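You operate a simulated robot arm through the tools that you are given. There is no shell and no other tool.

You run a simulated two-armed robot. Do the job below in one go: nothing can be reset, and whatever is moved stays where it is left.

Task
Wipe up the spill on the timber bench top with the blue rag and put it back.
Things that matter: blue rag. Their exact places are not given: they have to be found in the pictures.

The check looks at the end state, three seconds after you hand in, the way a careful person would. Anything else that was tipped, shoved, dropped, spilled or broken makes it a failure.

Robot
Two 6-joint arms with two-finger parallel grippers on one trunk, on a base that moves. Base frame: it is fixed to the floor where the robot stands at the start and does not move with it; the origin is under the middle of the robot, x ahead of it, y to its left, z up. Readings come in m, rad, newtons and seconds.
The left shoulder is at the start at [0.05, 0.17, 1.144], the right one opposite. Each reaches about 1.092 m from its shoulder. Places, roughly: blue rag [-1.25, 1.75, 0.75]. Payload 1.57 kg a hand.
The tool frame of a hand sits at the grasp point between the pads (the TCP): z along the fingers, y along the line on which they close. The tips reach 0.03 m beyond it. The gripper opens to 0.08 m. The fingers are 0.017 m wide and 0.012 m thick; the gripper's body (0.04 by 0.082 m) begins 0.08 m behind the TCP.
Orientation is that of the tool frame in the base frame, as [roll, pitch, yaw] about the fixed x, y, z axes, in that order (R = Rz(yaw) Ry(pitch) Rx(roll)). With the fingers straight down and closing along the base's y, the tool's x points along the base's -x, its y along +y and its z along -z.

Tools
- The arms move only by the tool apply_moves. It takes "left_commands", "right_commands" or both (then of equal length, played together; a hand with none holds still); each is one flat list of numbers, 7 for each row, row after row: the finger opening in m, from 0 to 0.08, then the shift along the base's x, y, z in units of 400 mm (1.0 is 400 mm), then the turn, a rotation vector about the base's x, y, z in units of 60 degrees (1.0 is 60 degrees). In form: [fingers, dx, dy, dz, wx, wy, wz, fingers, dx, dy, dz, wx, wy, wz, ...]. A call has 1 to 20 rows; each row is the pose to reach, as a shift and turn from the pose commanded when the call began. A call with a number of a shift or a turn outside -1 to 1 is refused whole. A row lasts 0.2 s, in which the tool goes at most 0.05 m and 0.15 rad; a call with a longer step from one row to the next is refused whole, and so is a gripper value outside its range. A pose out of reach is approached as far as the arm can. The call stops where the force on the tool passes 40 N (or 10 N more than at its start, if that is more) or the arm is blocked; 0.2 s more then pass. The fingers move at their own pace (about 0.072 m/s each) and stop on an object; they squeeze with about 26 N. The grip force told is the motor's: it shows also when the fingers shut on nothing. Time passes only in rows, and 0.2 s behind the last, so rows that repeat a pose let the fingers close. It gives the time, the measured TCP pose, the force on the tool (base axes), the opening and the grip force at its end, in the units of the frame above (readings bear some noise), with the torque about the TCP (base axes, N m) and any sound that the robot's microphone picked up.
- Cameras (640 x 400 px; columns grow to the right, rows downward): "scene" is now at [0.0275, -0.0042, 1.7347]; the picture's right is [-0.01, -1.00, 0.00], its down [-0.66, 0.01, -0.75] and it looks along [0.75, -0.01, -0.66] (base axes); focal length 261 px, centre (320, 200). "left" rides on the left gripper at [0.072, 0.007, -0.122] in its tool frame; the picture's right is [-0.09, 1.00, 0.00], its down [-0.84, -0.08, -0.54] and it looks along [-0.54, -0.05, 0.84] (tool axes); focal length 238 px, centre (320, 200). "right" rides on the right gripper at [0.072, -0.007, -0.122] in its tool frame; the picture's right is [0.09, 1.00, 0.00], its down [-0.84, 0.08, -0.54] and it looks along [-0.54, 0.05, 0.84] (tool axes); focal length 238 px, centre (320, 200).
- snapshot(camera): a new picture of that camera. The clock stands still meanwhile.
- move_column(by): slides the trunk up (or, below 0, down) by that many m; the arms and the scene camera ride with it, the base frame stays. It gives what a move gives, with no picture.
- drive_base(legs): drives the robot by 1 to 6 legs, each [ahead, left, turn to the left] in m, m and rad, along the robot's own axes; the way and the turn of a leg run together, so that a leg with both is an arc; at most 1.5 m and 3.142 rad a leg. The arms and the cameras ride along, it lands a little off, and it stops where it bumps. It gives what a move gives.
- aim_head(pan, tilt): turns the head with the scene camera to pan (to the left, within 1.501 rad either way) and tilt (down, from -0.506 to 1.204), counted from straight ahead of the robot. It gives what a move gives.
- probe_pixels(camera, pixels): for up to 12 pixels [column, row] of the newest picture of that camera ("zoom" is the newest enlarged one), the place [x, y, z] in the base frame of the surface seen there, good to about 0.002 m, but the place of the scene camera against the robot may be out by one fixed shift of up to 0.025 m in any direction. The clock stands still meanwhile.
- zoom(camera, box): a new picture of the part [left, top, right, bottom] of that camera's present view, enlarged. The clock stands still meanwhile.
- hand_in(): hands the job in; it is judged then, once.

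Leave the grippers open and the arms clear of the work at the hand-in unless told otherwise.

The tools are called after "Call:" as name(argument=value, ...) on one line, values as JSON. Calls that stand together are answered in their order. apply_moves: Moves the arms, as the interface text tells. Its arguments: {"type":"object","properties":{"left_commands":{"type":"array","items":{"type":"number"}},"right_commands":{"type":"array","items":{"type":"number"}}},"required":[]} The other tools are called the same way: move_column (by) moves the trunk up or down; drive_base (legs) drives the base; aim_head (pan, tilt) turns the head that bears the scene camera; snapshot (camera) takes a picture; probe_pixels (camera, pixels) gives the place of the surface under pixels of a picture; zoom (camera, box) takes an enlarged picture of a part of a camera's view; hand_in () hands the job in.

At the start:

```text
clock: 0.0
left_ee_pos: [0.7202, 0.3191, 1.0337]
left_tool_rot: [3.141, -0.001, -3.142]
left_ft_force: [0.4, -0.5, -0.9]
left_moment: [-0.02, -0.02, -0.01]
left_gripper_width: 0.08
left_finger_force: 0.0
right_ee_pos: [0.6591, -0.2299, 1.0333]
right_tool_rot: [-3.141, 0.0, 3.142]
right_ft_force: [0.2, 0.4, 0.4]
right_moment: [-0.01, 0.01, -0.02]
right_gripper_width: 0.0799
right_finger_force: 0.1
trunk travel left (down, up): [-0.759, 0.211]
robot x, y, heading: [0.0001, -0.0003, -0.001]
head pan, tilt (commanded): [-0.01, 0.719]
```

scene: 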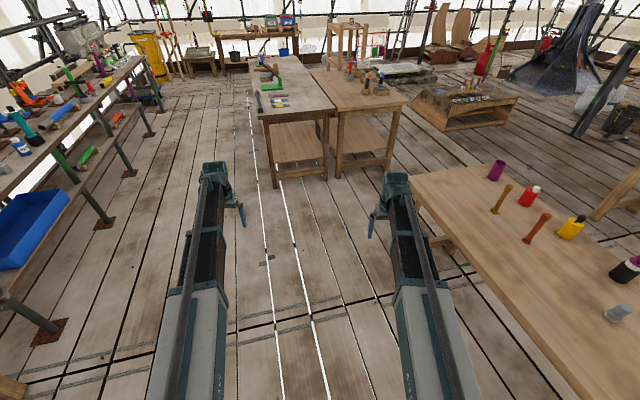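
right: 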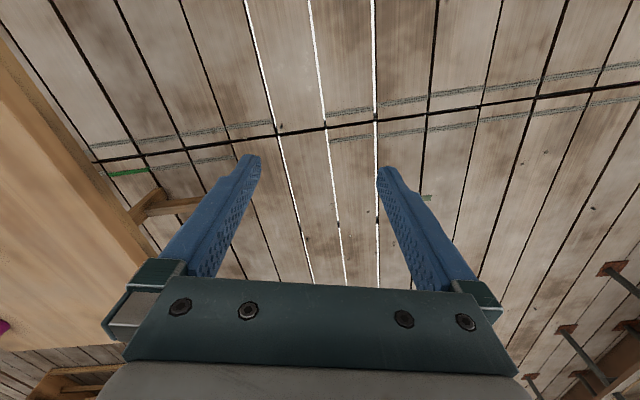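
left: 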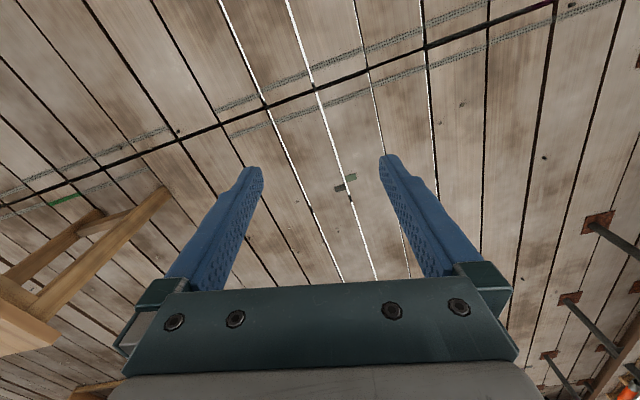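

The scene picture shows the area ahead. The rag should be behind and to the left at about [-1.25, 1.75, 0.75]. I'll turn the head left to look that way.

Call:
aim_head(pan=1.5, tilt=0.5)

Call:
snapshot(camera="scene")

```text
clock: 1.6
left_ee_pos: [0.7193, 0.3174, 1.0349]
left_tool_rot: [-3.14, -0.001, -3.14]
left_ft_force: [0.0, 0.5, 0.1]
left_moment: [-0.06, 0.04, 0.0]
left_gripper_width: 0.0799
left_finger_force: 0.1
right_ee_pos: [0.658, -0.2299, 1.0347]
right_tool_rot: [-3.14, 0.002, 3.141]
right_ft_force: [0.4, 0.3, 0.0]
right_moment: [0.01, 0.0, -0.02]
right_gripper_width: 0.08
right_finger_force: 0.1
trunk travel left (down, up): [-0.759, 0.211]
robot x, y, heading: [-0.0025, 0.0019, -0.0]
head pan, tilt (commanded): [1.499, 0.499]
```

```text
taken
```

scene: 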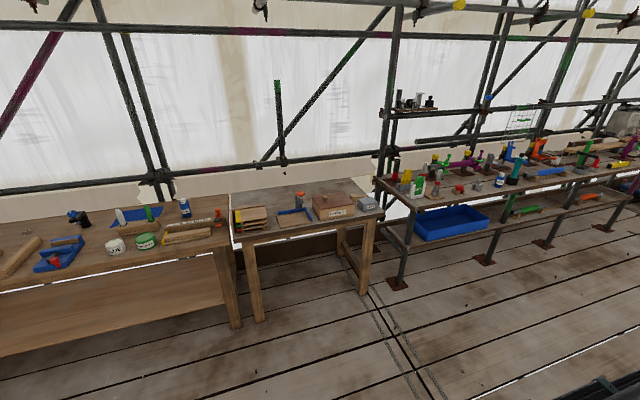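

I see benches along the left side; the bench at the far left (columns 0–230) is around where the rag should be. I'll probe several points to learn the layout and zoom there.

Call:
probe_pixels(camera="scene", pixels=[[10, 280], [100, 262], [220, 240], [238, 236], [375, 212], [300, 228], [55, 262], [20, 255], [232, 325], [260, 318], [366, 290], [398, 282]])

Call:
zoom(camera="scene", box=[0, 150, 240, 300])

```text
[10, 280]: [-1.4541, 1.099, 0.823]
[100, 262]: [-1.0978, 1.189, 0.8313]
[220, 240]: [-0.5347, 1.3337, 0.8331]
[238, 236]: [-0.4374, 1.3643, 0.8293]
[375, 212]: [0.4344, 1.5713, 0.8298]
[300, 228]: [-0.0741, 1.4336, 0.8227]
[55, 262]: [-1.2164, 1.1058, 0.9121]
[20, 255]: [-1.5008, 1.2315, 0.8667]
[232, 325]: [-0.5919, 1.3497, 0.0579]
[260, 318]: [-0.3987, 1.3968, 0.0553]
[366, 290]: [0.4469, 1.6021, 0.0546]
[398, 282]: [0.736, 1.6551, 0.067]
```

```text
2.67 times, centred on (120, 225) of scene
```

zoom: 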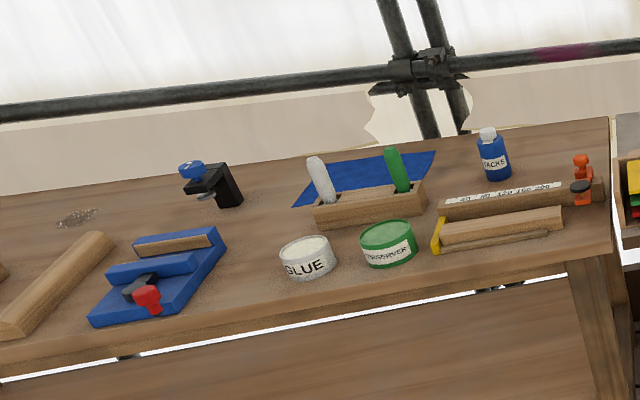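

A blue cloth-like flat shape lies behind a wooden holder with a white and a green handle, and there's a dark patch at zoom (75, 217) that may be the spill. I'll probe these.

Call:
probe_pixels(camera="zoom", pixels=[[75, 217], [97, 210], [58, 222], [296, 200], [318, 165], [430, 155], [415, 180], [355, 175], [320, 222], [425, 205], [215, 200], [490, 170]])

Call:
zoom(camera="scene", box=[90, 190, 190, 252])

Call:
zoom(camera="scene", box=[0, 200, 100, 262])

```text
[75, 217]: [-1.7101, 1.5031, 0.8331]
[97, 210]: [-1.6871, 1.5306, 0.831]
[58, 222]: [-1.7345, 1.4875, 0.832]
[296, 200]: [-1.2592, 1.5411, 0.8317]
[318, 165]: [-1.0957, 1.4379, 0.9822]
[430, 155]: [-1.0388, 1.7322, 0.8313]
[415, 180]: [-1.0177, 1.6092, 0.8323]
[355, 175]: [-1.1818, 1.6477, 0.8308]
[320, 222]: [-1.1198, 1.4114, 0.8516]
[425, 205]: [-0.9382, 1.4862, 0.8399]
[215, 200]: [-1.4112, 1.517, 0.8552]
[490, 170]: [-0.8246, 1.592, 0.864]
```

```text
6.40 times, centred on (140, 221) of scene
```

zoom: 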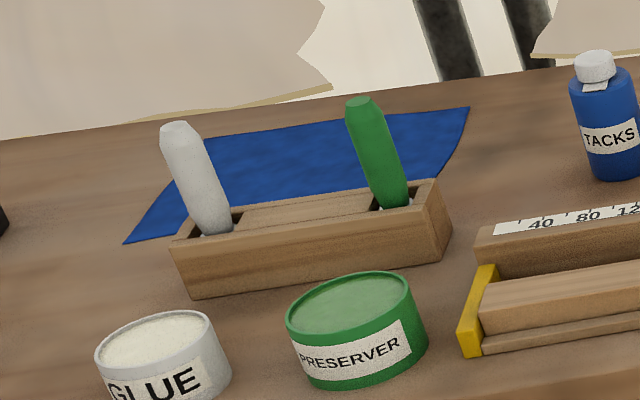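

```text
6.40 times, centred on (50, 231) of scene
```

zoom: 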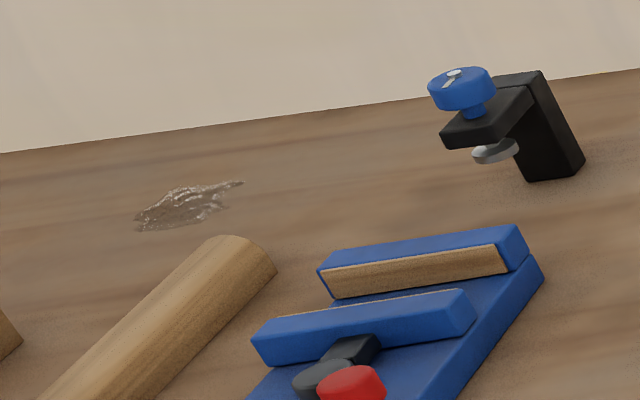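

The blue rag lies flat behind the wooden handle holder (about [-1.14, 1.65, 0.83]). The glassy spill is around [-1.71, 1.50, 0.83], further left on the same bench. The bench is rotated ~14° from base x. I'll raise the trunk so the arms clear tall objects, then turn left on the spot to face the bench.

Call:
move_column(by=0.2)

Call:
drive_base(legs=[[0, 0, 1.82]])

Call:
aim_head(pan=0.3, tilt=0.6)

Call:
snapshot(camera="scene")

```text
clock: 3.8
left_ee_pos: [0.7196, 0.319, 1.2324]
left_tool_rot: [-3.14, -0.001, 3.141]
left_ft_force: [0.6, 0.3, 0.2]
left_moment: [-0.02, 0.01, 0.01]
left_gripper_width: 0.0802
left_finger_force: 0.0
right_ee_pos: [0.6597, -0.23, 1.2349]
right_tool_rot: [-3.138, 0.0, -3.14]
right_ft_force: [-0.6, -0.1, -0.4]
right_moment: [-0.01, 0.01, 0.02]
right_gripper_width: 0.0803
right_finger_force: 0.1
trunk travel left (down, up): [-0.959, 0.011]
robot x, y, heading: [0.0028, -0.0009, -0.003]
head pan, tilt (commanded): [1.499, 0.499]
```

```text
clock: 8.6
left_ee_pos: [-0.4942, 0.6113, 1.2347]
left_tool_rot: [-3.141, 0.0, -1.307]
left_ft_force: [0.1, 1.2, -0.5]
left_moment: [-0.03, -0.01, 0.03]
left_gripper_width: 0.0799
left_finger_force: 0.0
right_ee_pos: [0.0503, 0.6959, 1.2347]
right_tool_rot: [-3.141, 0.0, -1.306]
right_ft_force: [-0.5, 0.5, -0.3]
right_moment: [0.0, -0.03, -0.05]
right_gripper_width: 0.0801
right_finger_force: 0.1
trunk travel left (down, up): [-0.959, 0.011]
robot x, y, heading: [-0.0, -0.0005, 1.834]
head pan, tilt (commanded): [1.499, 0.499]
```

```text
clock: 10.0
left_ee_pos: [-0.4943, 0.612, 1.2349]
left_tool_rot: [3.141, 0.0, -1.307]
left_ft_force: [0.3, -0.2, 0.6]
left_moment: [-0.04, -0.02, 0.01]
left_gripper_width: 0.08
left_finger_force: 0.0
right_ee_pos: [0.0508, 0.6955, 1.2348]
right_tool_rot: [-3.14, 0.002, -1.307]
right_ft_force: [-0.1, -0.3, 0.4]
right_moment: [-0.01, -0.02, 0.0]
right_gripper_width: 0.08
right_finger_force: 0.1
trunk travel left (down, up): [-0.959, 0.011]
robot x, y, heading: [0.0015, -0.0009, 1.837]
head pan, tilt (commanded): [0.3, 0.6]
```

```text
taken
```

scene: 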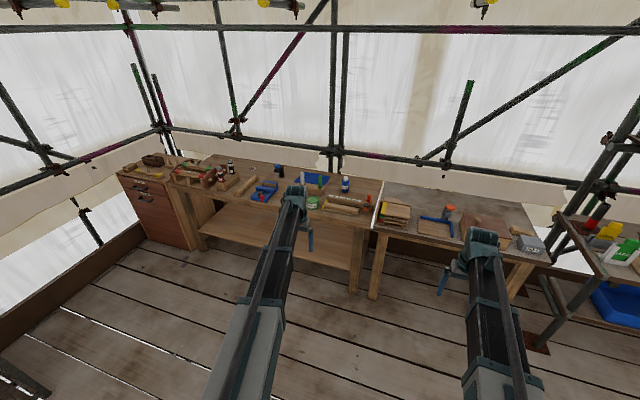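

Facing the bench now (heading 1.837). Before strafing left, I'll check that the floor to the robot's left is free.

Call:
aim_head(pan=1.4, tilt=0.8)

Call:
snapshot(camera="scene")

```text
clock: 11.3
left_ee_pos: [-0.4945, 0.612, 1.234]
left_tool_rot: [3.14, -0.001, -1.308]
left_ft_force: [-0.2, -0.7, 0.1]
left_moment: [-0.03, -0.01, 0.02]
left_gripper_width: 0.08
left_finger_force: 0.1
right_ee_pos: [0.0507, 0.6968, 1.234]
right_tool_rot: [-3.141, 0.0, -1.306]
right_ft_force: [0.7, -0.2, -0.3]
right_moment: [-0.01, -0.01, 0.01]
right_gripper_width: 0.0798
right_finger_force: 0.1
trunk travel left (down, up): [-0.959, 0.011]
robot x, y, heading: [-0.0014, 0.0004, 1.835]
head pan, tilt (commanded): [1.4, 0.799]
```

```text
taken
```

scene: 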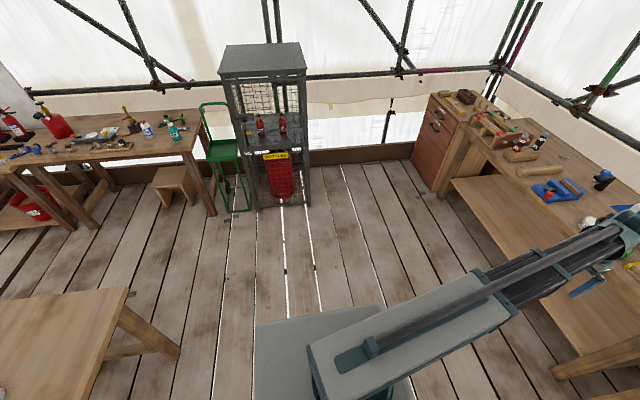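

The floor to the left is free except a table at lower-left (edge near (128,290)). I'll probe it to know the clearance.

Call:
probe_pixels(camera="scene", pixels=[[126, 292], [90, 395], [178, 355], [246, 208], [290, 200], [440, 195], [455, 180], [435, 125], [300, 330], [570, 375]])

```text
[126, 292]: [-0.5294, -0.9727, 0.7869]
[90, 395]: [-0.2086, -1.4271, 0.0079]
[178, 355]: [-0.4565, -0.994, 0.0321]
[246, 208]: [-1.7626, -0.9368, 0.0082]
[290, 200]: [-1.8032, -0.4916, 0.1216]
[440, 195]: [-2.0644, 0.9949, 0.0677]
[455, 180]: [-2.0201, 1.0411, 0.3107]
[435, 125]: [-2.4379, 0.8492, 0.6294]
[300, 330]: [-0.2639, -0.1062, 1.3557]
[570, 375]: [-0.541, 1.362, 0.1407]
```

The table's nearest edge is about 0.7 m away from my path, so it's clear. I'll strafe left 0.93 m and advance to about 0.5 m from the bench edge.

Call:
drive_base(legs=[[0.3, 0.935, 0.0], [0.6, 0.0, -0.015]])

Call:
aim_head(pan=0.0, tilt=0.8)

Call:
snapshot(camera="scene")

```text
clock: 19.4
left_ee_pos: [-1.5906, 1.2703, 1.2331]
left_tool_rot: [-3.141, 0.0, -1.341]
left_ft_force: [0.2, -0.5, 0.1]
left_moment: [-0.04, 0.02, 0.04]
left_gripper_width: 0.08
left_finger_force: 0.1
right_ee_pos: [-1.0428, 1.3356, 1.233]
right_tool_rot: [-3.139, 0.0, -1.341]
right_ft_force: [-0.1, 0.6, -0.1]
right_moment: [-0.04, -0.02, -0.01]
right_gripper_width: 0.0798
right_finger_force: 0.0
trunk travel left (down, up): [-0.959, 0.011]
robot x, y, heading: [-1.1179, 0.641, 1.797]
head pan, tilt (commanded): [1.4, 0.799]
```

```text
clock: 20.9
left_ee_pos: [-1.5907, 1.2689, 1.2342]
left_tool_rot: [3.14, 0.002, -1.342]
left_ft_force: [0.2, -0.2, 0.0]
left_moment: [-0.02, 0.02, 0.0]
left_gripper_width: 0.0802
left_finger_force: 0.1
right_ee_pos: [-1.0425, 1.3343, 1.2352]
right_tool_rot: [3.141, 0.0, -1.342]
right_ft_force: [-0.1, 0.0, 0.0]
right_moment: [-0.02, 0.02, 0.01]
right_gripper_width: 0.08
right_finger_force: 0.1
trunk travel left (down, up): [-0.959, 0.011]
robot x, y, heading: [-1.1191, 0.641, 1.797]
head pan, tilt (commanded): [0.0, 0.799]
```

```text
taken
```

scene: 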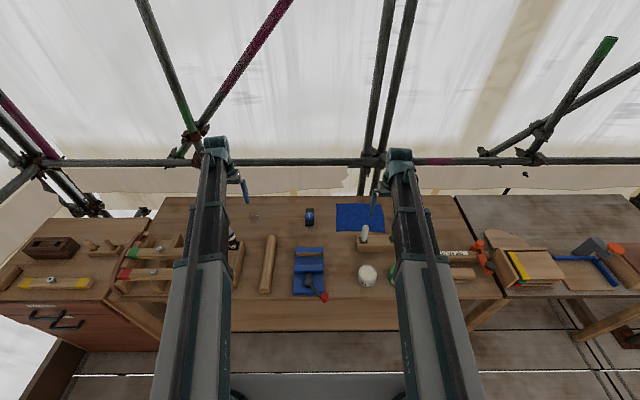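

I have a good top view now: the rag at about (360,217), the spill at (254,216). I'll zoom in on both.

Call:
zoom(camera="scene", box=[310, 190, 410, 252])

Call:
zoom(camera="scene", box=[220, 190, 320, 252])

Call:
snapshot(camera="right")

Call:
snapshot(camera="left")

```text
6.40 times, centred on (360, 221) of scene
```

zoom: 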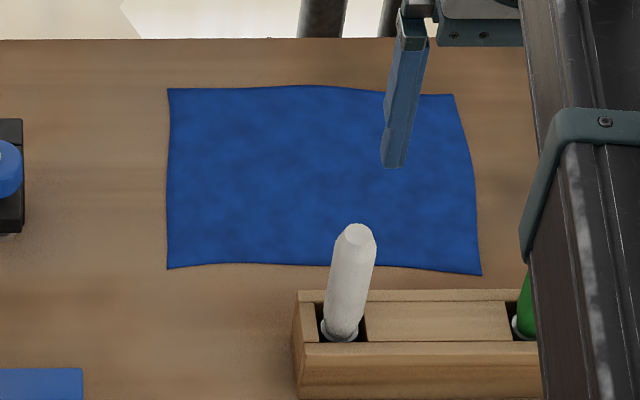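

```text
6.40 times, centred on (270, 221) of scene
```

zoom: 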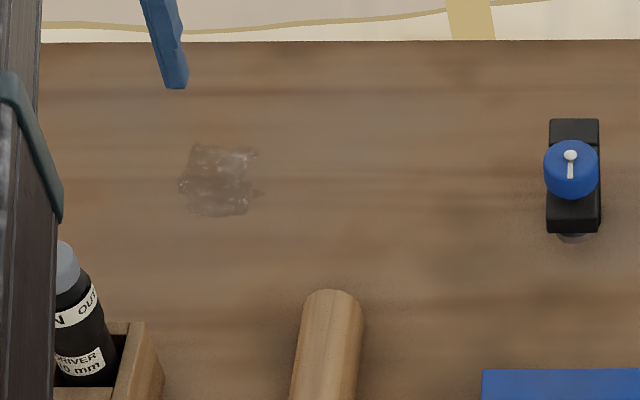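

```text
taken
```

right: 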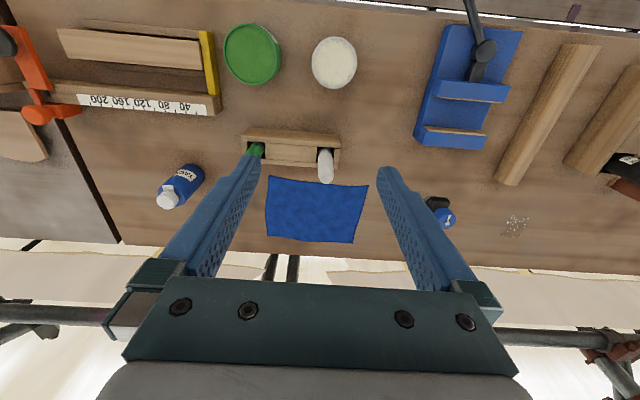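

```text
taken
```

left: 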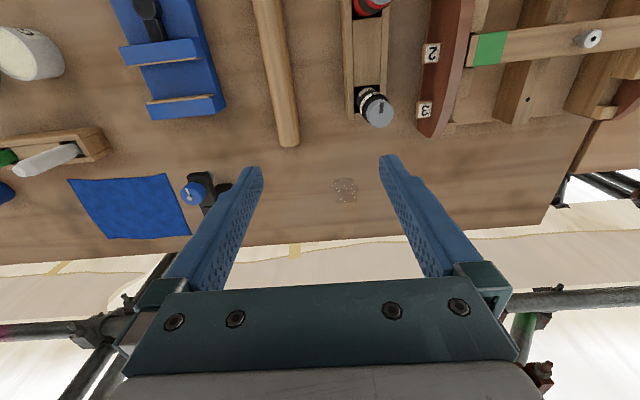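

The rag is free of the holder (it lies behind it). I'll probe the rag corners and the spill using the wrist cameras, since the scene camera may be shifted.

Call:
probe_pixels(camera="right", pixels=[[270, 180], [366, 186], [351, 241], [268, 235], [315, 210], [325, 165], [290, 140], [515, 226], [440, 205], [320, 250], [200, 300], [556, 338]])

Call:
probe_pixels(camera="left", pixels=[[345, 190], [333, 185], [356, 185], [336, 200], [356, 200], [375, 110], [290, 140], [70, 182], [163, 175], [189, 233], [108, 238], [195, 190]])

Call:
probe_pixels(camera="scene", pixels=[[254, 216], [337, 205], [381, 205], [386, 231], [337, 231], [362, 232], [320, 161], [320, 197], [320, 331], [309, 215], [268, 236], [300, 160]])

```text
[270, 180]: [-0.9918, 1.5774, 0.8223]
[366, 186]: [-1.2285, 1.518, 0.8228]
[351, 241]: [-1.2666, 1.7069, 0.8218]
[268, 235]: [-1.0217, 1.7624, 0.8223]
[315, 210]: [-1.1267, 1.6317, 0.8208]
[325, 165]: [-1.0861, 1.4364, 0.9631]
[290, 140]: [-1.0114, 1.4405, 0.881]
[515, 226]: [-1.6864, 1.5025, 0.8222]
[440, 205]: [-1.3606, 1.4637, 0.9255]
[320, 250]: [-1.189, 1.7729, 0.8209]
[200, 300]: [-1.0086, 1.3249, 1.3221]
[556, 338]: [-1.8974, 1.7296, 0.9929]
```

```text
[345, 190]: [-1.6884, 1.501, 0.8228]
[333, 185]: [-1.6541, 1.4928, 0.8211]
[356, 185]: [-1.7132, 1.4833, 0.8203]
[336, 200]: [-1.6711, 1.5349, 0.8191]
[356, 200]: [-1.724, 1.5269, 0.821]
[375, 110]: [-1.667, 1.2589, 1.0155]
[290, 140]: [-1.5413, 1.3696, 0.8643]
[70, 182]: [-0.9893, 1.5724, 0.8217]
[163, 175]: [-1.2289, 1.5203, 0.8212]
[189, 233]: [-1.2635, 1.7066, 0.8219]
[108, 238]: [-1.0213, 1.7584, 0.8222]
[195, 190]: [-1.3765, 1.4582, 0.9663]
```

```text
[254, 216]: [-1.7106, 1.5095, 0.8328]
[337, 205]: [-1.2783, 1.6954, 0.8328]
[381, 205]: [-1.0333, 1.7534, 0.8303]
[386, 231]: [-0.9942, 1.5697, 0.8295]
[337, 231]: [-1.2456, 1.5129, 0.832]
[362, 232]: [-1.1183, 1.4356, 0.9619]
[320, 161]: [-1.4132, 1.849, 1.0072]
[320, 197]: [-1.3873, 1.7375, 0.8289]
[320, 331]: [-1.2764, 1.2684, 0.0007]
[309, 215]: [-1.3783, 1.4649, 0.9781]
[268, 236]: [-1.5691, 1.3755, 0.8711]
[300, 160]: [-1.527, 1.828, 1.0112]
```

The wrist cameras agree: rag corners ≈ (-0.990,1.575), (-1.229,1.519), (-1.265,1.707), (-1.022,1.760), z≈0.822; spill centre ≈ (-1.688,1.502), about ±0.04. The scene camera is off by about (-0.015..-0.02, 0, +0.01). I need to move closer to the bench; I'll look down at my own base to see how much clearance there is.

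Call:
aim_head(pan=0.0, tilt=1.2)

Call:
snapshot(camera="scene")

```text
clock: 21.8
left_ee_pos: [-1.5898, 1.27, 1.235]
left_tool_rot: [-3.141, -0.001, -1.343]
left_ft_force: [0.1, 0.3, -0.5]
left_moment: [0.03, -0.02, 0.0]
left_gripper_width: 0.0801
left_finger_force: 0.1
right_ee_pos: [-1.0416, 1.3346, 1.2332]
right_tool_rot: [-3.141, 0.0, -1.344]
right_ft_force: [-1.2, 0.6, -0.3]
right_moment: [0.0, 0.02, 0.0]
right_gripper_width: 0.0799
right_finger_force: 0.1
trunk travel left (down, up): [-0.959, 0.011]
robot x, y, heading: [-1.1193, 0.6398, 1.805]
head pan, tilt (commanded): [0.0, 1.201]
```

```text
taken
```

scene: 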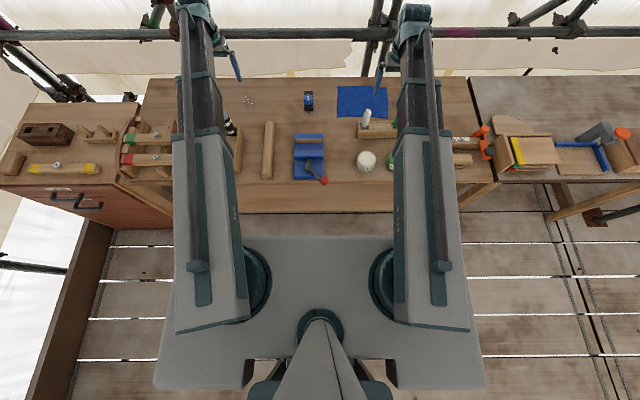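

The grey body front edge is at row ~237 and the bench's lower shelf edge at row ~212. I'll probe those for the gap.

Call:
probe_pixels(camera="scene", pixels=[[320, 240], [280, 240], [360, 240], [320, 211], [320, 183], [320, 225], [120, 225], [480, 208], [205, 260], [440, 260], [200, 110], [418, 110]])

```text
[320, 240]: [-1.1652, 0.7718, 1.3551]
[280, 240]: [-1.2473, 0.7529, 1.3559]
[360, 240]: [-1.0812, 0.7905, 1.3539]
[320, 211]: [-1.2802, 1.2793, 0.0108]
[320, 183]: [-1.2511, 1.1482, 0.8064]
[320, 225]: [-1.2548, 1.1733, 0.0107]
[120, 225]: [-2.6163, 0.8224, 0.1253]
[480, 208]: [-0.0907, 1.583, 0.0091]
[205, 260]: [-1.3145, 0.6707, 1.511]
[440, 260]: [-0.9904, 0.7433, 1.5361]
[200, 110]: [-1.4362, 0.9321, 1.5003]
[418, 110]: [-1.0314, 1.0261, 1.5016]
```

The shoulder plate reaches 0.14 m ahead of centre but I can't see the base's own footprint. I'll tilt the left hand back ~43° in place so its camera looks toward the robot's feet.

Call:
apply_moves(left_commands=[0.08, 0, 0, 0, -0.137, -0.032, 0, 0.08, 0, 0, 0, -0.274, -0.064, 0, 0.08, 0, 0, 0, -0.411, -0.096, 0, 0.08, 0, 0, 0, -0.548, -0.128, 0, 0.08, 0, 0, 0, -0.685, -0.16, 0, 0.08, 0, 0, 0, -0.685, -0.16, 0])

Call:
snapshot(camera="left")

```text
clock: 23.2
left_ee_pos: [-1.5917, 1.2695, 1.2558]
left_tool_rot: [3.133, -0.451, -1.343]
left_ft_force: [0.0, -0.2, 0.5]
left_moment: [0.0, -0.02, 0.02]
left_gripper_width: 0.0798
left_finger_force: 0.0
left hand out of reach, approached as far as the arm can: row 2, 3, 4, 5, 6
right_ee_pos: [-1.0421, 1.3338, 1.2348]
right_tool_rot: [-3.14, -0.001, -1.341]
right_ft_force: [-0.4, 0.1, -1.1]
right_moment: [0.03, -0.01, 0.03]
right_gripper_width: 0.0797
right_finger_force: 0.0
trunk travel left (down, up): [-0.959, 0.011]
robot x, y, heading: [-1.1184, 0.6396, 1.803]
head pan, tilt (commanded): [0.0, 1.201]
```

```text
taken
```

left: 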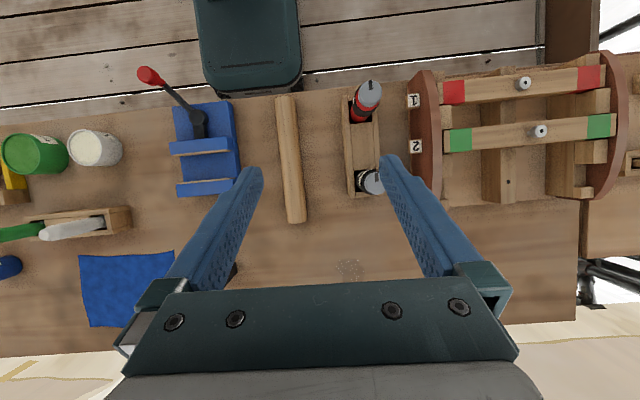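

I can see the teal base front at (200–300, 0–95), close to the bench edge. I'll probe it.

Call:
probe_pixels(camera="left", pixels=[[250, 88], [250, 75], [250, 60], [250, 20], [215, 85], [290, 80], [297, 50], [200, 50], [250, 100], [340, 88], [160, 100], [330, 70]])

```text
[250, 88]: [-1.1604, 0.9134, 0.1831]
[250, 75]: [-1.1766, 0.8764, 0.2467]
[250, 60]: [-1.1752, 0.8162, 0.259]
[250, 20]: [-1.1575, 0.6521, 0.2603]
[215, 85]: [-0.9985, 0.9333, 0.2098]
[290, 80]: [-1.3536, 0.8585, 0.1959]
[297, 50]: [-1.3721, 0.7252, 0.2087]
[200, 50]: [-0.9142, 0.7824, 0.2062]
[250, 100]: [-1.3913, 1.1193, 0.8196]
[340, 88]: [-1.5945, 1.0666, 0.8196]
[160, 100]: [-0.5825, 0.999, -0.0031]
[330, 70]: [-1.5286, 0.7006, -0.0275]
```

The base front is at about v=1.17 and 0.26 m high, and the bench edge at v≈1.43, so I can safely go 0.2 m further. First I set the left hand straight again, then drive ahead and look again.

Call:
apply_moves(left_commands=[0.08, 0, 0, 0, 0.137, 0.032, 0, 0.08, 0, 0, 0, 0.274, 0.064, 0, 0.08, 0, 0, 0, 0.411, 0.096, 0, 0.08, 0, 0, 0, 0.548, 0.128, 0, 0.08, 0, 0, 0, 0.685, 0.16, 0, 0.08, 0, 0, 0, 0.685, 0.16, 0])

Call:
drive_base(legs=[[0.19, 0.0, 0.015]])

Call:
snapshot(camera="right")

Call:
snapshot(camera="left")

```text
clock: 24.6
left_ee_pos: [-1.5946, 1.2697, 1.2436]
left_tool_rot: [3.131, 0.288, -1.342]
left_ft_force: [-0.4, -0.7, 0.2]
left_moment: [0.01, -0.03, 0.01]
left_gripper_width: 0.0797
left_finger_force: 0.0
left hand out of reach, approached as far as the arm can: row 1, 2, 3, 4, 5, 6
right_ee_pos: [-1.0422, 1.3362, 1.2339]
right_tool_rot: [-3.14, 0.001, -1.341]
right_ft_force: [0.1, 0.3, -0.5]
right_moment: [-0.02, -0.01, -0.03]
right_gripper_width: 0.08
right_finger_force: 0.1
trunk travel left (down, up): [-0.959, 0.011]
robot x, y, heading: [-1.1163, 0.6394, 1.803]
head pan, tilt (commanded): [0.0, 1.201]
```

```text
clock: 26.2
left_ee_pos: [-1.6464, 1.4517, 1.243]
left_tool_rot: [3.132, 0.285, -1.331]
left_ft_force: [-0.6, -0.2, -1.2]
left_moment: [-0.01, 0.0, -0.01]
left_gripper_width: 0.0799
left_finger_force: 0.0
right_ee_pos: [-1.0958, 1.5228, 1.2337]
right_tool_rot: [-3.141, 0.0, -1.332]
right_ft_force: [-0.4, 0.3, -0.2]
right_moment: [-0.05, -0.02, -0.03]
right_gripper_width: 0.0801
right_finger_force: 0.0
trunk travel left (down, up): [-0.959, 0.011]
robot x, y, heading: [-1.159, 0.8285, 1.808]
head pan, tilt (commanded): [0.0, 1.201]
```

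```text
taken
```

right: 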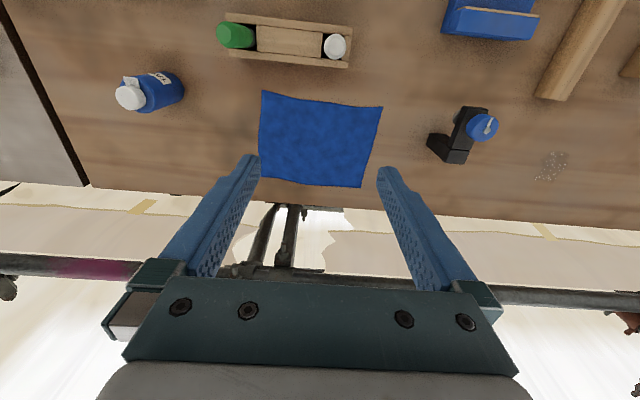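

```text
taken
```

left: 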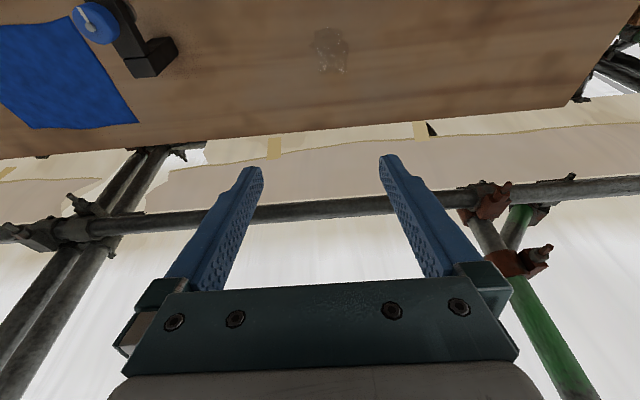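

The left hand kept a 0.29 rad forward tilt; I'll straighten it. The right hand is nearly above the rag: I'll move it over the rag's centre (-1.127, 1.640) and lower to z≈0.90 for a close look.

Call:
apply_moves(left_commands=[0.08, 0, 0, 0, -0.134, -0.0315, 0, 0.08, 0, 0, 0, -0.268, -0.063, 0, 0.08, 0, 0, 0, -0.268, -0.063, 0, 0.08, 0, 0, 0, -0.268, -0.063, 0, 0.08, 0, 0, 0, -0.268, -0.063, 0, 0.08, 0, 0, 0, -0.268, -0.063, 0, 0.08, 0, 0, 0, -0.268, -0.063, 0, 0.08, 0, 0, 0, -0.268, -0.063, 0, 0.08, 0, 0, 0, -0.268, -0.063, 0, 0.08, 0, 0, 0, -0.268, -0.063, 0, 0.08, 0, 0, 0, -0.268, -0.063, 0], right_commands=[0.08, -0.0258, 0.0975, 0, 0, 0, 0, 0.08, -0.0517, 0.195, 0, 0, 0, 0, 0.08, -0.0775, 0.2925, 0, 0, 0, 0, 0.08, -0.0775, 0.2925, -0.12, 0, 0, 0, 0.08, -0.0775, 0.2925, -0.24, 0, 0, 0, 0.08, -0.0775, 0.2925, -0.36, 0, 0, 0, 0.08, -0.0775, 0.2925, -0.48, 0, 0, 0, 0.08, -0.0775, 0.2925, -0.6, 0, 0, 0, 0.08, -0.0775, 0.2925, -0.72, 0, 0, 0, 0.08, -0.0775, 0.2925, -0.835, 0, 0, 0, 0.08, -0.0775, 0.2925, -0.835, 0, 0, 0])

Call:
snapshot(camera="right")

Call:
snapshot(camera="scene")

```text
clock: 28.6
left_ee_pos: [-1.6451, 1.4472, 1.2346]
left_tool_rot: [3.131, 0.0, -1.331]
left_ft_force: [-0.2, 0.4, 0.9]
left_moment: [0.04, 0.0, -0.02]
left_gripper_width: 0.0802
left_finger_force: 0.1
left hand out of reach, approached as far as the arm can: row 1, 2, 3, 4, 5, 6, 7, 8, 9, 10, 11
right_ee_pos: [-1.1207, 1.6386, 1.2352]
right_tool_rot: [-3.139, 0.001, -1.331]
right_ft_force: [-0.4, -0.3, 0.1]
right_moment: [0.05, -0.01, 0.0]
right_gripper_width: 0.0799
right_finger_force: 0.1
right hand out of reach, approached as far as the arm can: row 3, 4, 5, 6, 7, 8, 9, 10, 11
trunk travel left (down, up): [-0.959, 0.011]
robot x, y, heading: [-1.1591, 0.8265, 1.814]
head pan, tilt (commanded): [0.0, 1.201]
```

```text
taken
```

right: 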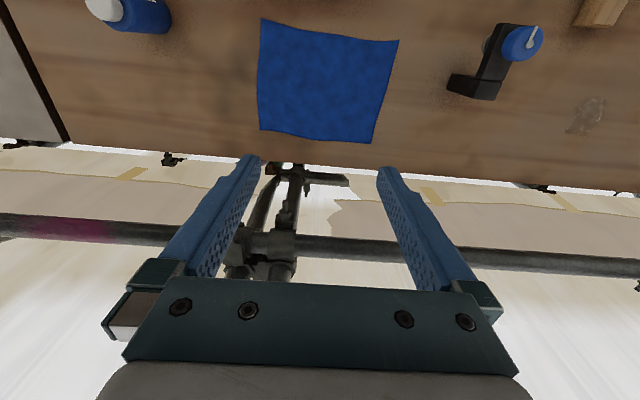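

```text
taken
```

scene: 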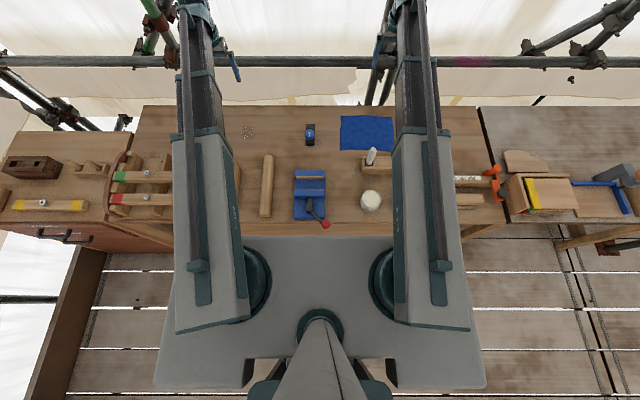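

The right hand got over the rag horizontally, but it can't go down at this trunk height because the arm is nearly straight. I'll lower the trunk by 0.2 m (hands stay above all objects) so the arm reaches better, then look again.

Call:
move_column(by=-0.2)

Call:
snapshot(camera="right")

Call:
snapshot(camera="scene")

```text
clock: 30.8
left_ee_pos: [-1.6452, 1.4495, 1.0353]
left_tool_rot: [3.132, -0.002, -1.332]
left_ft_force: [0.2, 0.0, -1.0]
left_moment: [0.04, -0.01, 0.0]
left_gripper_width: 0.08
left_finger_force: 0.0
right_ee_pos: [-1.1224, 1.6395, 1.0344]
right_tool_rot: [-3.141, 0.001, -1.331]
right_ft_force: [-0.1, -0.3, -0.3]
right_moment: [0.02, -0.01, 0.01]
right_gripper_width: 0.08
right_finger_force: 0.0
trunk travel left (down, up): [-0.759, 0.211]
robot x, y, heading: [-1.1656, 0.8264, 1.81]
head pan, tilt (commanded): [0.0, 1.201]
```

```text
taken
```

right: 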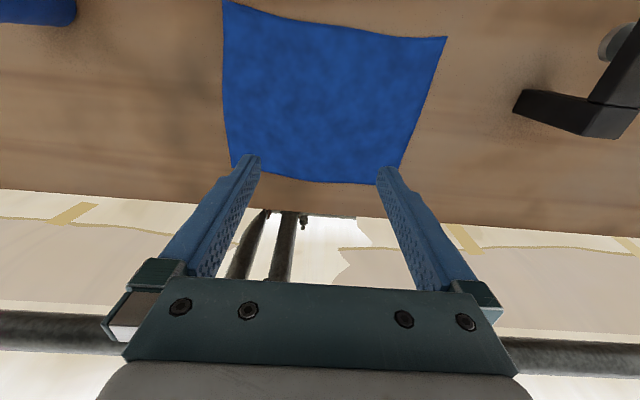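

```text
taken
```

scene: 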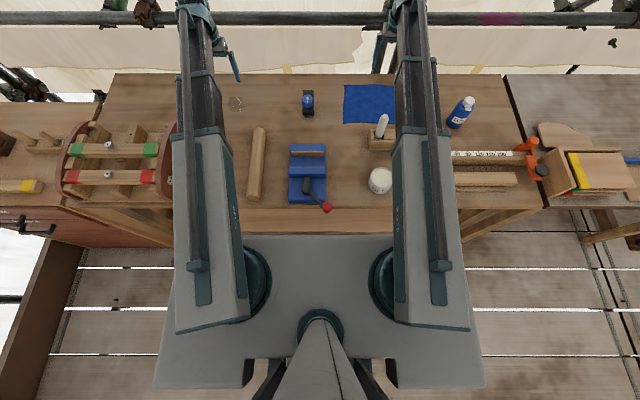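

The right hand sits directly above the rag centre at z=1.034. I'll lower it to z≈0.90 in steps and see whether it can follow.

Call:
apply_moves(right_commands=[0.08, 0, 0, -0.11, 0, 0, 0, 0.08, 0, 0, -0.22, 0, 0, 0, 0.08, 0, 0, -0.335, 0, 0, 0, 0.08, 0, 0, -0.335, 0, 0, 0])

Call:
snapshot(camera="right")

Call:
snapshot(camera="scene")

```text
clock: 31.8
left_ee_pos: [-1.6455, 1.4484, 1.0338]
left_tool_rot: [3.13, -0.001, -1.333]
left_ft_force: [-0.2, -0.7, -0.4]
left_moment: [0.0, -0.01, -0.01]
left_gripper_width: 0.08
left_finger_force: 0.1
right_ee_pos: [-1.1211, 1.639, 1.0337]
right_tool_rot: [-3.141, 0.0, -1.332]
right_ft_force: [0.5, 0.2, 0.2]
right_moment: [0.02, -0.01, 0.0]
right_gripper_width: 0.08
right_finger_force: 0.0
right hand out of reach, approached as far as the arm can: row 1, 2, 3, 4
trunk travel left (down, up): [-0.759, 0.211]
robot x, y, heading: [-1.1649, 0.8272, 1.808]
head pan, tilt (commanded): [0.0, 1.201]
```

```text
taken
```

right: 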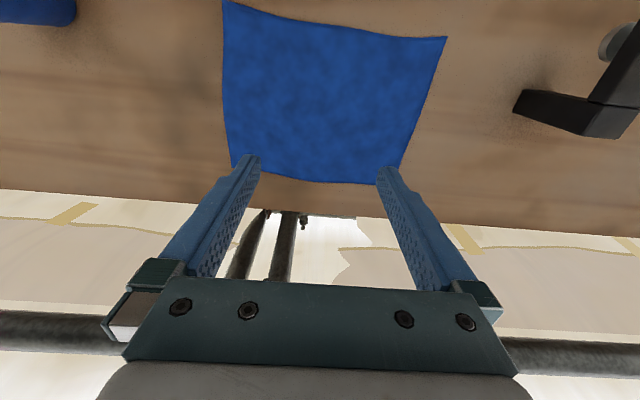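

```text
taken
```

scene: 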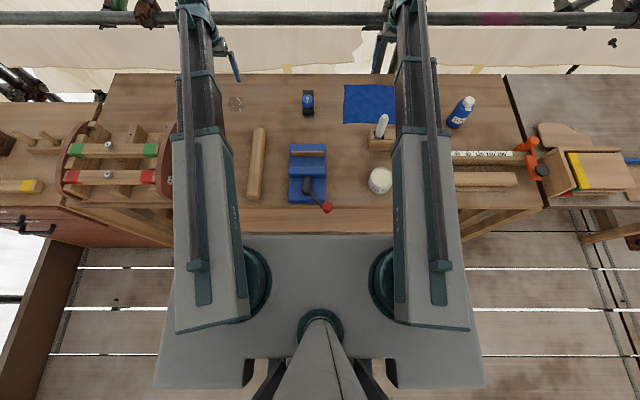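

The hand refuses to go lower at this stretch. I'll probe the visible right arm to learn its geometry (link heights and wrist place).

Call:
probe_pixels(camera="scene", pixels=[[430, 300], [428, 240], [425, 180], [422, 140], [415, 100], [412, 60], [408, 30], [405, 8], [382, 50], [385, 30], [380, 255], [392, 20]])

Call:
aim_head(pan=-0.3, tilt=0.7)

Call:
snapshot(camera="scene")

```text
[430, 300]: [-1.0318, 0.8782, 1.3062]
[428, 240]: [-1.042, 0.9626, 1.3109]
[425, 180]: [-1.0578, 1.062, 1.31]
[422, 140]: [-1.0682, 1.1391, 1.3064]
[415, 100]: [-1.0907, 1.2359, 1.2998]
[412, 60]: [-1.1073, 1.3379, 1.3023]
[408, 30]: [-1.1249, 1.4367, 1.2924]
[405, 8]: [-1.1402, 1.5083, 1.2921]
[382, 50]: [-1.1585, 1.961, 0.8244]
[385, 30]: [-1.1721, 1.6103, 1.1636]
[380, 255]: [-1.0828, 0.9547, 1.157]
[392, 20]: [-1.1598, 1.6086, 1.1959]
```

```text
clock: 32.7
left_ee_pos: [-1.6454, 1.4482, 1.0343]
left_tool_rot: [3.13, -0.002, -1.331]
left_ft_force: [-0.1, 0.2, 0.4]
left_moment: [0.0, 0.0, -0.03]
left_gripper_width: 0.0802
left_finger_force: 0.1
right_ee_pos: [-1.1212, 1.6399, 1.0352]
right_tool_rot: [-3.139, -0.001, -1.331]
right_ft_force: [-0.3, -1.0, 0.5]
right_moment: [-0.01, -0.05, -0.02]
right_gripper_width: 0.0802
right_finger_force: 0.1
trunk travel left (down, up): [-0.759, 0.211]
robot x, y, heading: [-1.1609, 0.8297, 1.809]
head pan, tilt (commanded): [-0.3, 0.7]
```

```text
taken
```

scene: 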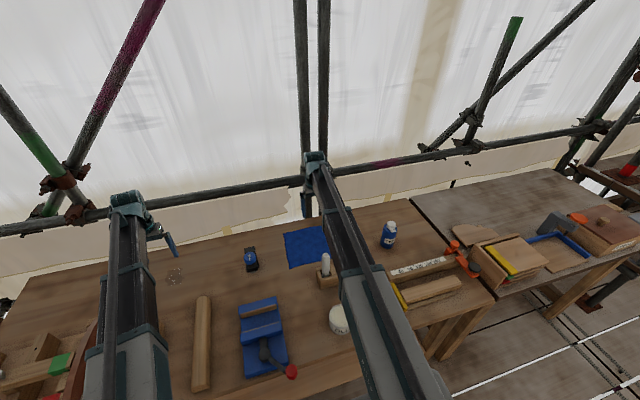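

The arm runs straight at z≈1.25 with the hand hanging ~0.215 m below, so it is fully stretched. I'll (1) raise and pull back the left hand out of the way, (2) lower the trunk a bit, and (3) drive 4 cm closer. First the left hand: up 0.25, back 0.1.

Call:
apply_moves(left_commands=[0.08, 0.01, -0.04, 0.104, 0, 0, 0, 0.08, 0.02, -0.081, 0.208, 0, 0, 0, 0.08, 0.03, -0.121, 0.312, 0, 0, 0, 0.08, 0.04, -0.162, 0.416, 0, 0, 0, 0.08, 0.05, -0.202, 0.52, 0, 0, 0, 0.08, 0.06, -0.2425, 0.625, 0, 0, 0, 0.08, 0.06, -0.2425, 0.625, 0, 0, 0])

```text
clock: 34.3
left_ee_pos: [-1.6257, 1.3496, 1.0353]
left_tool_rot: [3.13, -0.002, -1.331]
left_ft_force: [-0.2, 0.1, 0.7]
left_moment: [0.02, -0.02, -0.03]
left_gripper_width: 0.08
left_finger_force: 0.2
left hand out of reach, approached as far as the arm can: row 1, 2, 3, 4, 5, 6, 7
right_ee_pos: [-1.1211, 1.6377, 1.033]
right_tool_rot: [-3.139, 0.0, -1.332]
right_ft_force: [-0.1, 1.0, 0.3]
right_moment: [0.01, -0.03, 0.0]
right_gripper_width: 0.08
right_finger_force: 0.0
trunk travel left (down, up): [-0.759, 0.211]
robot x, y, heading: [-1.1603, 0.83, 1.808]
head pan, tilt (commanded): [-0.3, 0.7]
```

Now it's clear: the hands' heights are set by the trunk only (the left hand moved back 0.1 m but its z stayed put); tilt changes TCP height via a 0.215 m hand length. So I lower with the trunk. First I drive 4.5 cm closer for slack, and turn the left hand (half of a yaw-right and tilt-up turn) so its camera can watch the right hand from the side.

Call:
drive_base(legs=[[0.045, 0.0, 0.01]])

Call:
apply_moves(left_commands=[0.08, 0, 0, 0, 0.0646, -0.0384, -0.0973, 0.08, 0, 0, 0, 0.1293, -0.0768, -0.1947, 0.08, 0, 0, 0, 0.1939, -0.1152, -0.292, 0.08, 0, 0, 0, 0.2586, -0.1535, -0.3893, 0.08, 0, 0, 0, 0.3232, -0.1919, -0.4866, 0.08, 0, 0, 0, 0.3879, -0.2303, -0.584, 0.08, 0, 0, 0, 0.4525, -0.2687, -0.6813, 0.08, 0, 0, 0, 0.4525, -0.2687, -0.6813])

Call:
snapshot(camera="left")

```text
clock: 35.2
left_ee_pos: [-1.6428, 1.391, 1.0337]
left_tool_rot: [3.13, -0.001, -1.324]
left_ft_force: [0.2, 0.3, -0.2]
left_moment: [-0.04, -0.02, 0.03]
left_gripper_width: 0.0799
left_finger_force: 0.1
right_ee_pos: [-1.14, 1.6859, 1.0321]
right_tool_rot: [-3.14, -0.003, -1.321]
right_ft_force: [0.1, 0.4, 0.0]
right_moment: [-0.03, -0.02, 0.0]
right_gripper_width: 0.08
right_finger_force: 0.0
trunk travel left (down, up): [-0.759, 0.211]
robot x, y, heading: [-1.1706, 0.87, 1.82]
head pan, tilt (commanded): [-0.3, 0.7]
```

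```text
clock: 37.0
left_ee_pos: [-1.6431, 1.3908, 1.0646]
left_tool_rot: [-2.915, 0.487, -1.996]
left_ft_force: [0.8, -0.5, -0.4]
left_moment: [-0.02, -0.01, 0.01]
left_gripper_width: 0.0802
left_finger_force: 0.1
left hand out of reach, approached as far as the arm can: row 3, 4, 5, 6, 7, 8
right_ee_pos: [-1.1387, 1.6848, 1.035]
right_tool_rot: [-3.139, 0.0, -1.322]
right_ft_force: [0.1, 0.0, -0.4]
right_moment: [0.02, 0.0, 0.01]
right_gripper_width: 0.0798
right_finger_force: 0.0
trunk travel left (down, up): [-0.759, 0.211]
robot x, y, heading: [-1.1676, 0.869, 1.819]
head pan, tilt (commanded): [-0.3, 0.7]
```

```text
taken
```

left: 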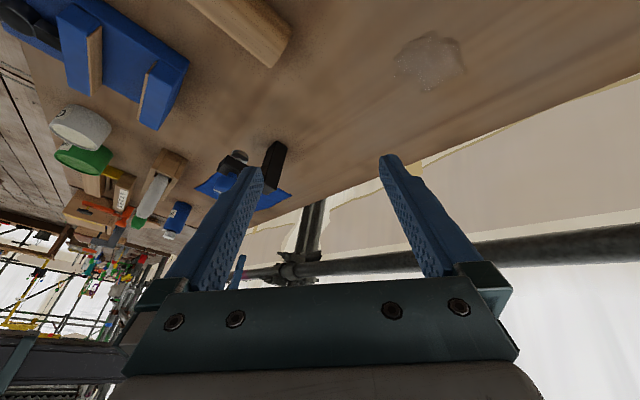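

The rotation works. The robot is now at v≈1.13. I'll do the second half of the left hand's turn so it looks sideways at the right hand.

Call:
apply_moves(left_commands=[0.08, 0, 0, 0, 0.0646, -0.0384, -0.0973, 0.08, 0, 0, 0, 0.1293, -0.0768, -0.1947, 0.08, 0, 0, 0, 0.1939, -0.1152, -0.292, 0.08, 0, 0, 0, 0.2586, -0.1535, -0.3893, 0.08, 0, 0, 0, 0.3232, -0.1919, -0.4866, 0.08, 0, 0, 0, 0.3879, -0.2303, -0.584, 0.08, 0, 0, 0, 0.4525, -0.2687, -0.6813, 0.08, 0, 0, 0, 0.4525, -0.2687, -0.6813])

Call:
snapshot(camera="left")

```text
clock: 38.8
left_ee_pos: [-1.6449, 1.39, 1.1361]
left_tool_rot: [3.124, 0.997, -2.898]
left_ft_force: [0.0, -0.2, 0.9]
left_moment: [0.05, 0.0, -0.01]
left_gripper_width: 0.08
left_finger_force: 0.0
left hand out of reach, approached as far as the arm can: row 1, 2, 3, 4, 5, 6, 7, 8
right_ee_pos: [-1.1399, 1.6833, 1.034]
right_tool_rot: [-3.139, 0.0, -1.321]
right_ft_force: [0.6, 0.5, 0.1]
right_moment: [-0.03, -0.03, -0.02]
right_gripper_width: 0.0798
right_finger_force: 0.1
trunk travel left (down, up): [-0.759, 0.211]
robot x, y, heading: [-1.1714, 0.8725, 1.817]
head pan, tilt (commanded): [-0.3, 0.7]
```

```text
taken
```

left: 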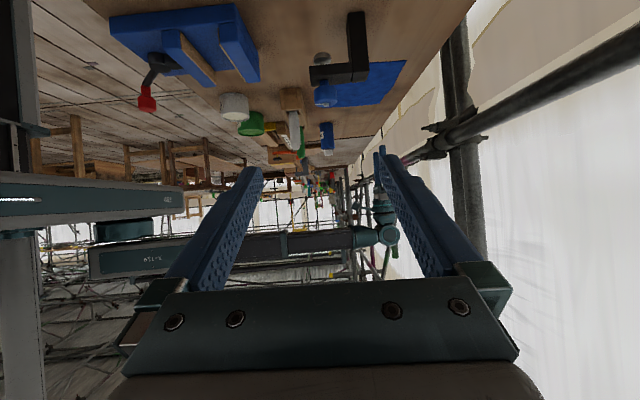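

Upside-down side view: the right arm shows at rows 230–275 (its underside is the upper image edge). I'll probe its underside and the items below it.

Call:
probe_pixels(camera="left", pixels=[[300, 236], [300, 250], [345, 234], [270, 240], [140, 248], [140, 268], [385, 200], [388, 235], [294, 118], [302, 130], [326, 93], [120, 225]])

Call:
zoom(camera="left", box=[220, 80, 420, 280])

```text
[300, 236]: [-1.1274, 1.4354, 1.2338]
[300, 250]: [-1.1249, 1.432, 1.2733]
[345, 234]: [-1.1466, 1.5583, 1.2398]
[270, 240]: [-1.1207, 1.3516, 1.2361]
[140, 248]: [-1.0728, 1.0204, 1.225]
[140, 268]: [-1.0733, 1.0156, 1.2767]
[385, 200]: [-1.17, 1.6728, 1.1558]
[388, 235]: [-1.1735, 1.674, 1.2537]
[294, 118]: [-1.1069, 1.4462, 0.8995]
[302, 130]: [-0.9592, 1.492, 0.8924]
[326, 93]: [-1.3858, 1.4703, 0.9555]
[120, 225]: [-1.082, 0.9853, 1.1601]
```

```text
2.00 times, centred on (320, 180) of left
```

zoom: 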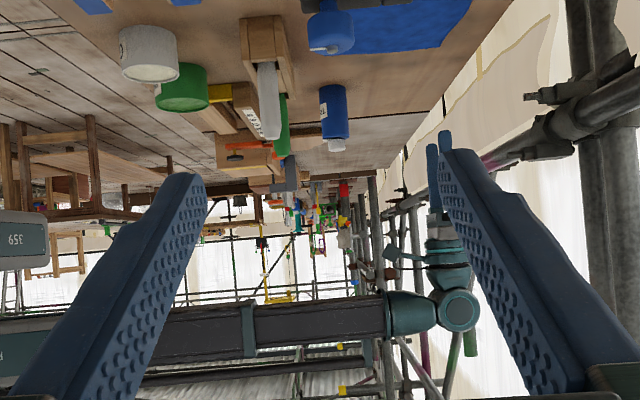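

The arm underside is about 0.2 m above the vertical TCP height, so with the tips at the bench (TCP 0.852) it's at z≈1.04: above the handles (~0.96), but only just above the black bottle (1.016) near the spill. Using the left arm for the work avoids passing over that bottle. I'll probe the heights of tall items before deciding.

Call:
probe_pixels(camera="left", pixels=[[327, 150], [327, 140], [297, 145], [298, 140], [302, 153], [321, 103], [318, 105], [358, 60], [235, 113], [250, 130], [147, 105], [358, 20]])

Call:
snapshot(camera="scene")

```text
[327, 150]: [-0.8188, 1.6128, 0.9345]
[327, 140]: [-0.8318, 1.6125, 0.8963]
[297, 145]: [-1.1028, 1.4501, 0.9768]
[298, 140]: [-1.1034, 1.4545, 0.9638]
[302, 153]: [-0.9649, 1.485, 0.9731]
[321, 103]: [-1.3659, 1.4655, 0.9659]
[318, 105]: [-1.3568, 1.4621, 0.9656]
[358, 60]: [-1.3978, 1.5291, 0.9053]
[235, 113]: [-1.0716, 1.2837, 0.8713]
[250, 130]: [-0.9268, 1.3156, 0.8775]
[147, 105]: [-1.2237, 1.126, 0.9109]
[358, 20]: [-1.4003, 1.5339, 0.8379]
```

```text
taken
```

scene: 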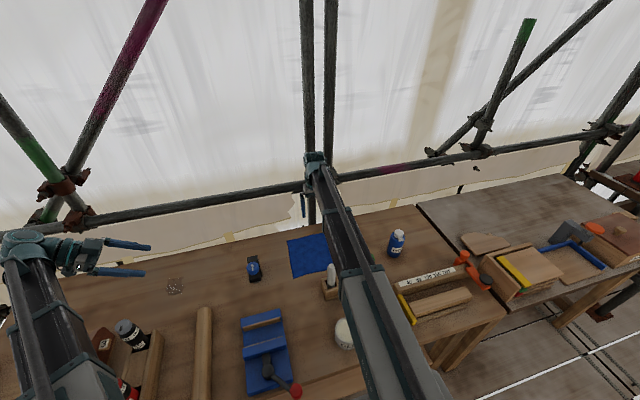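

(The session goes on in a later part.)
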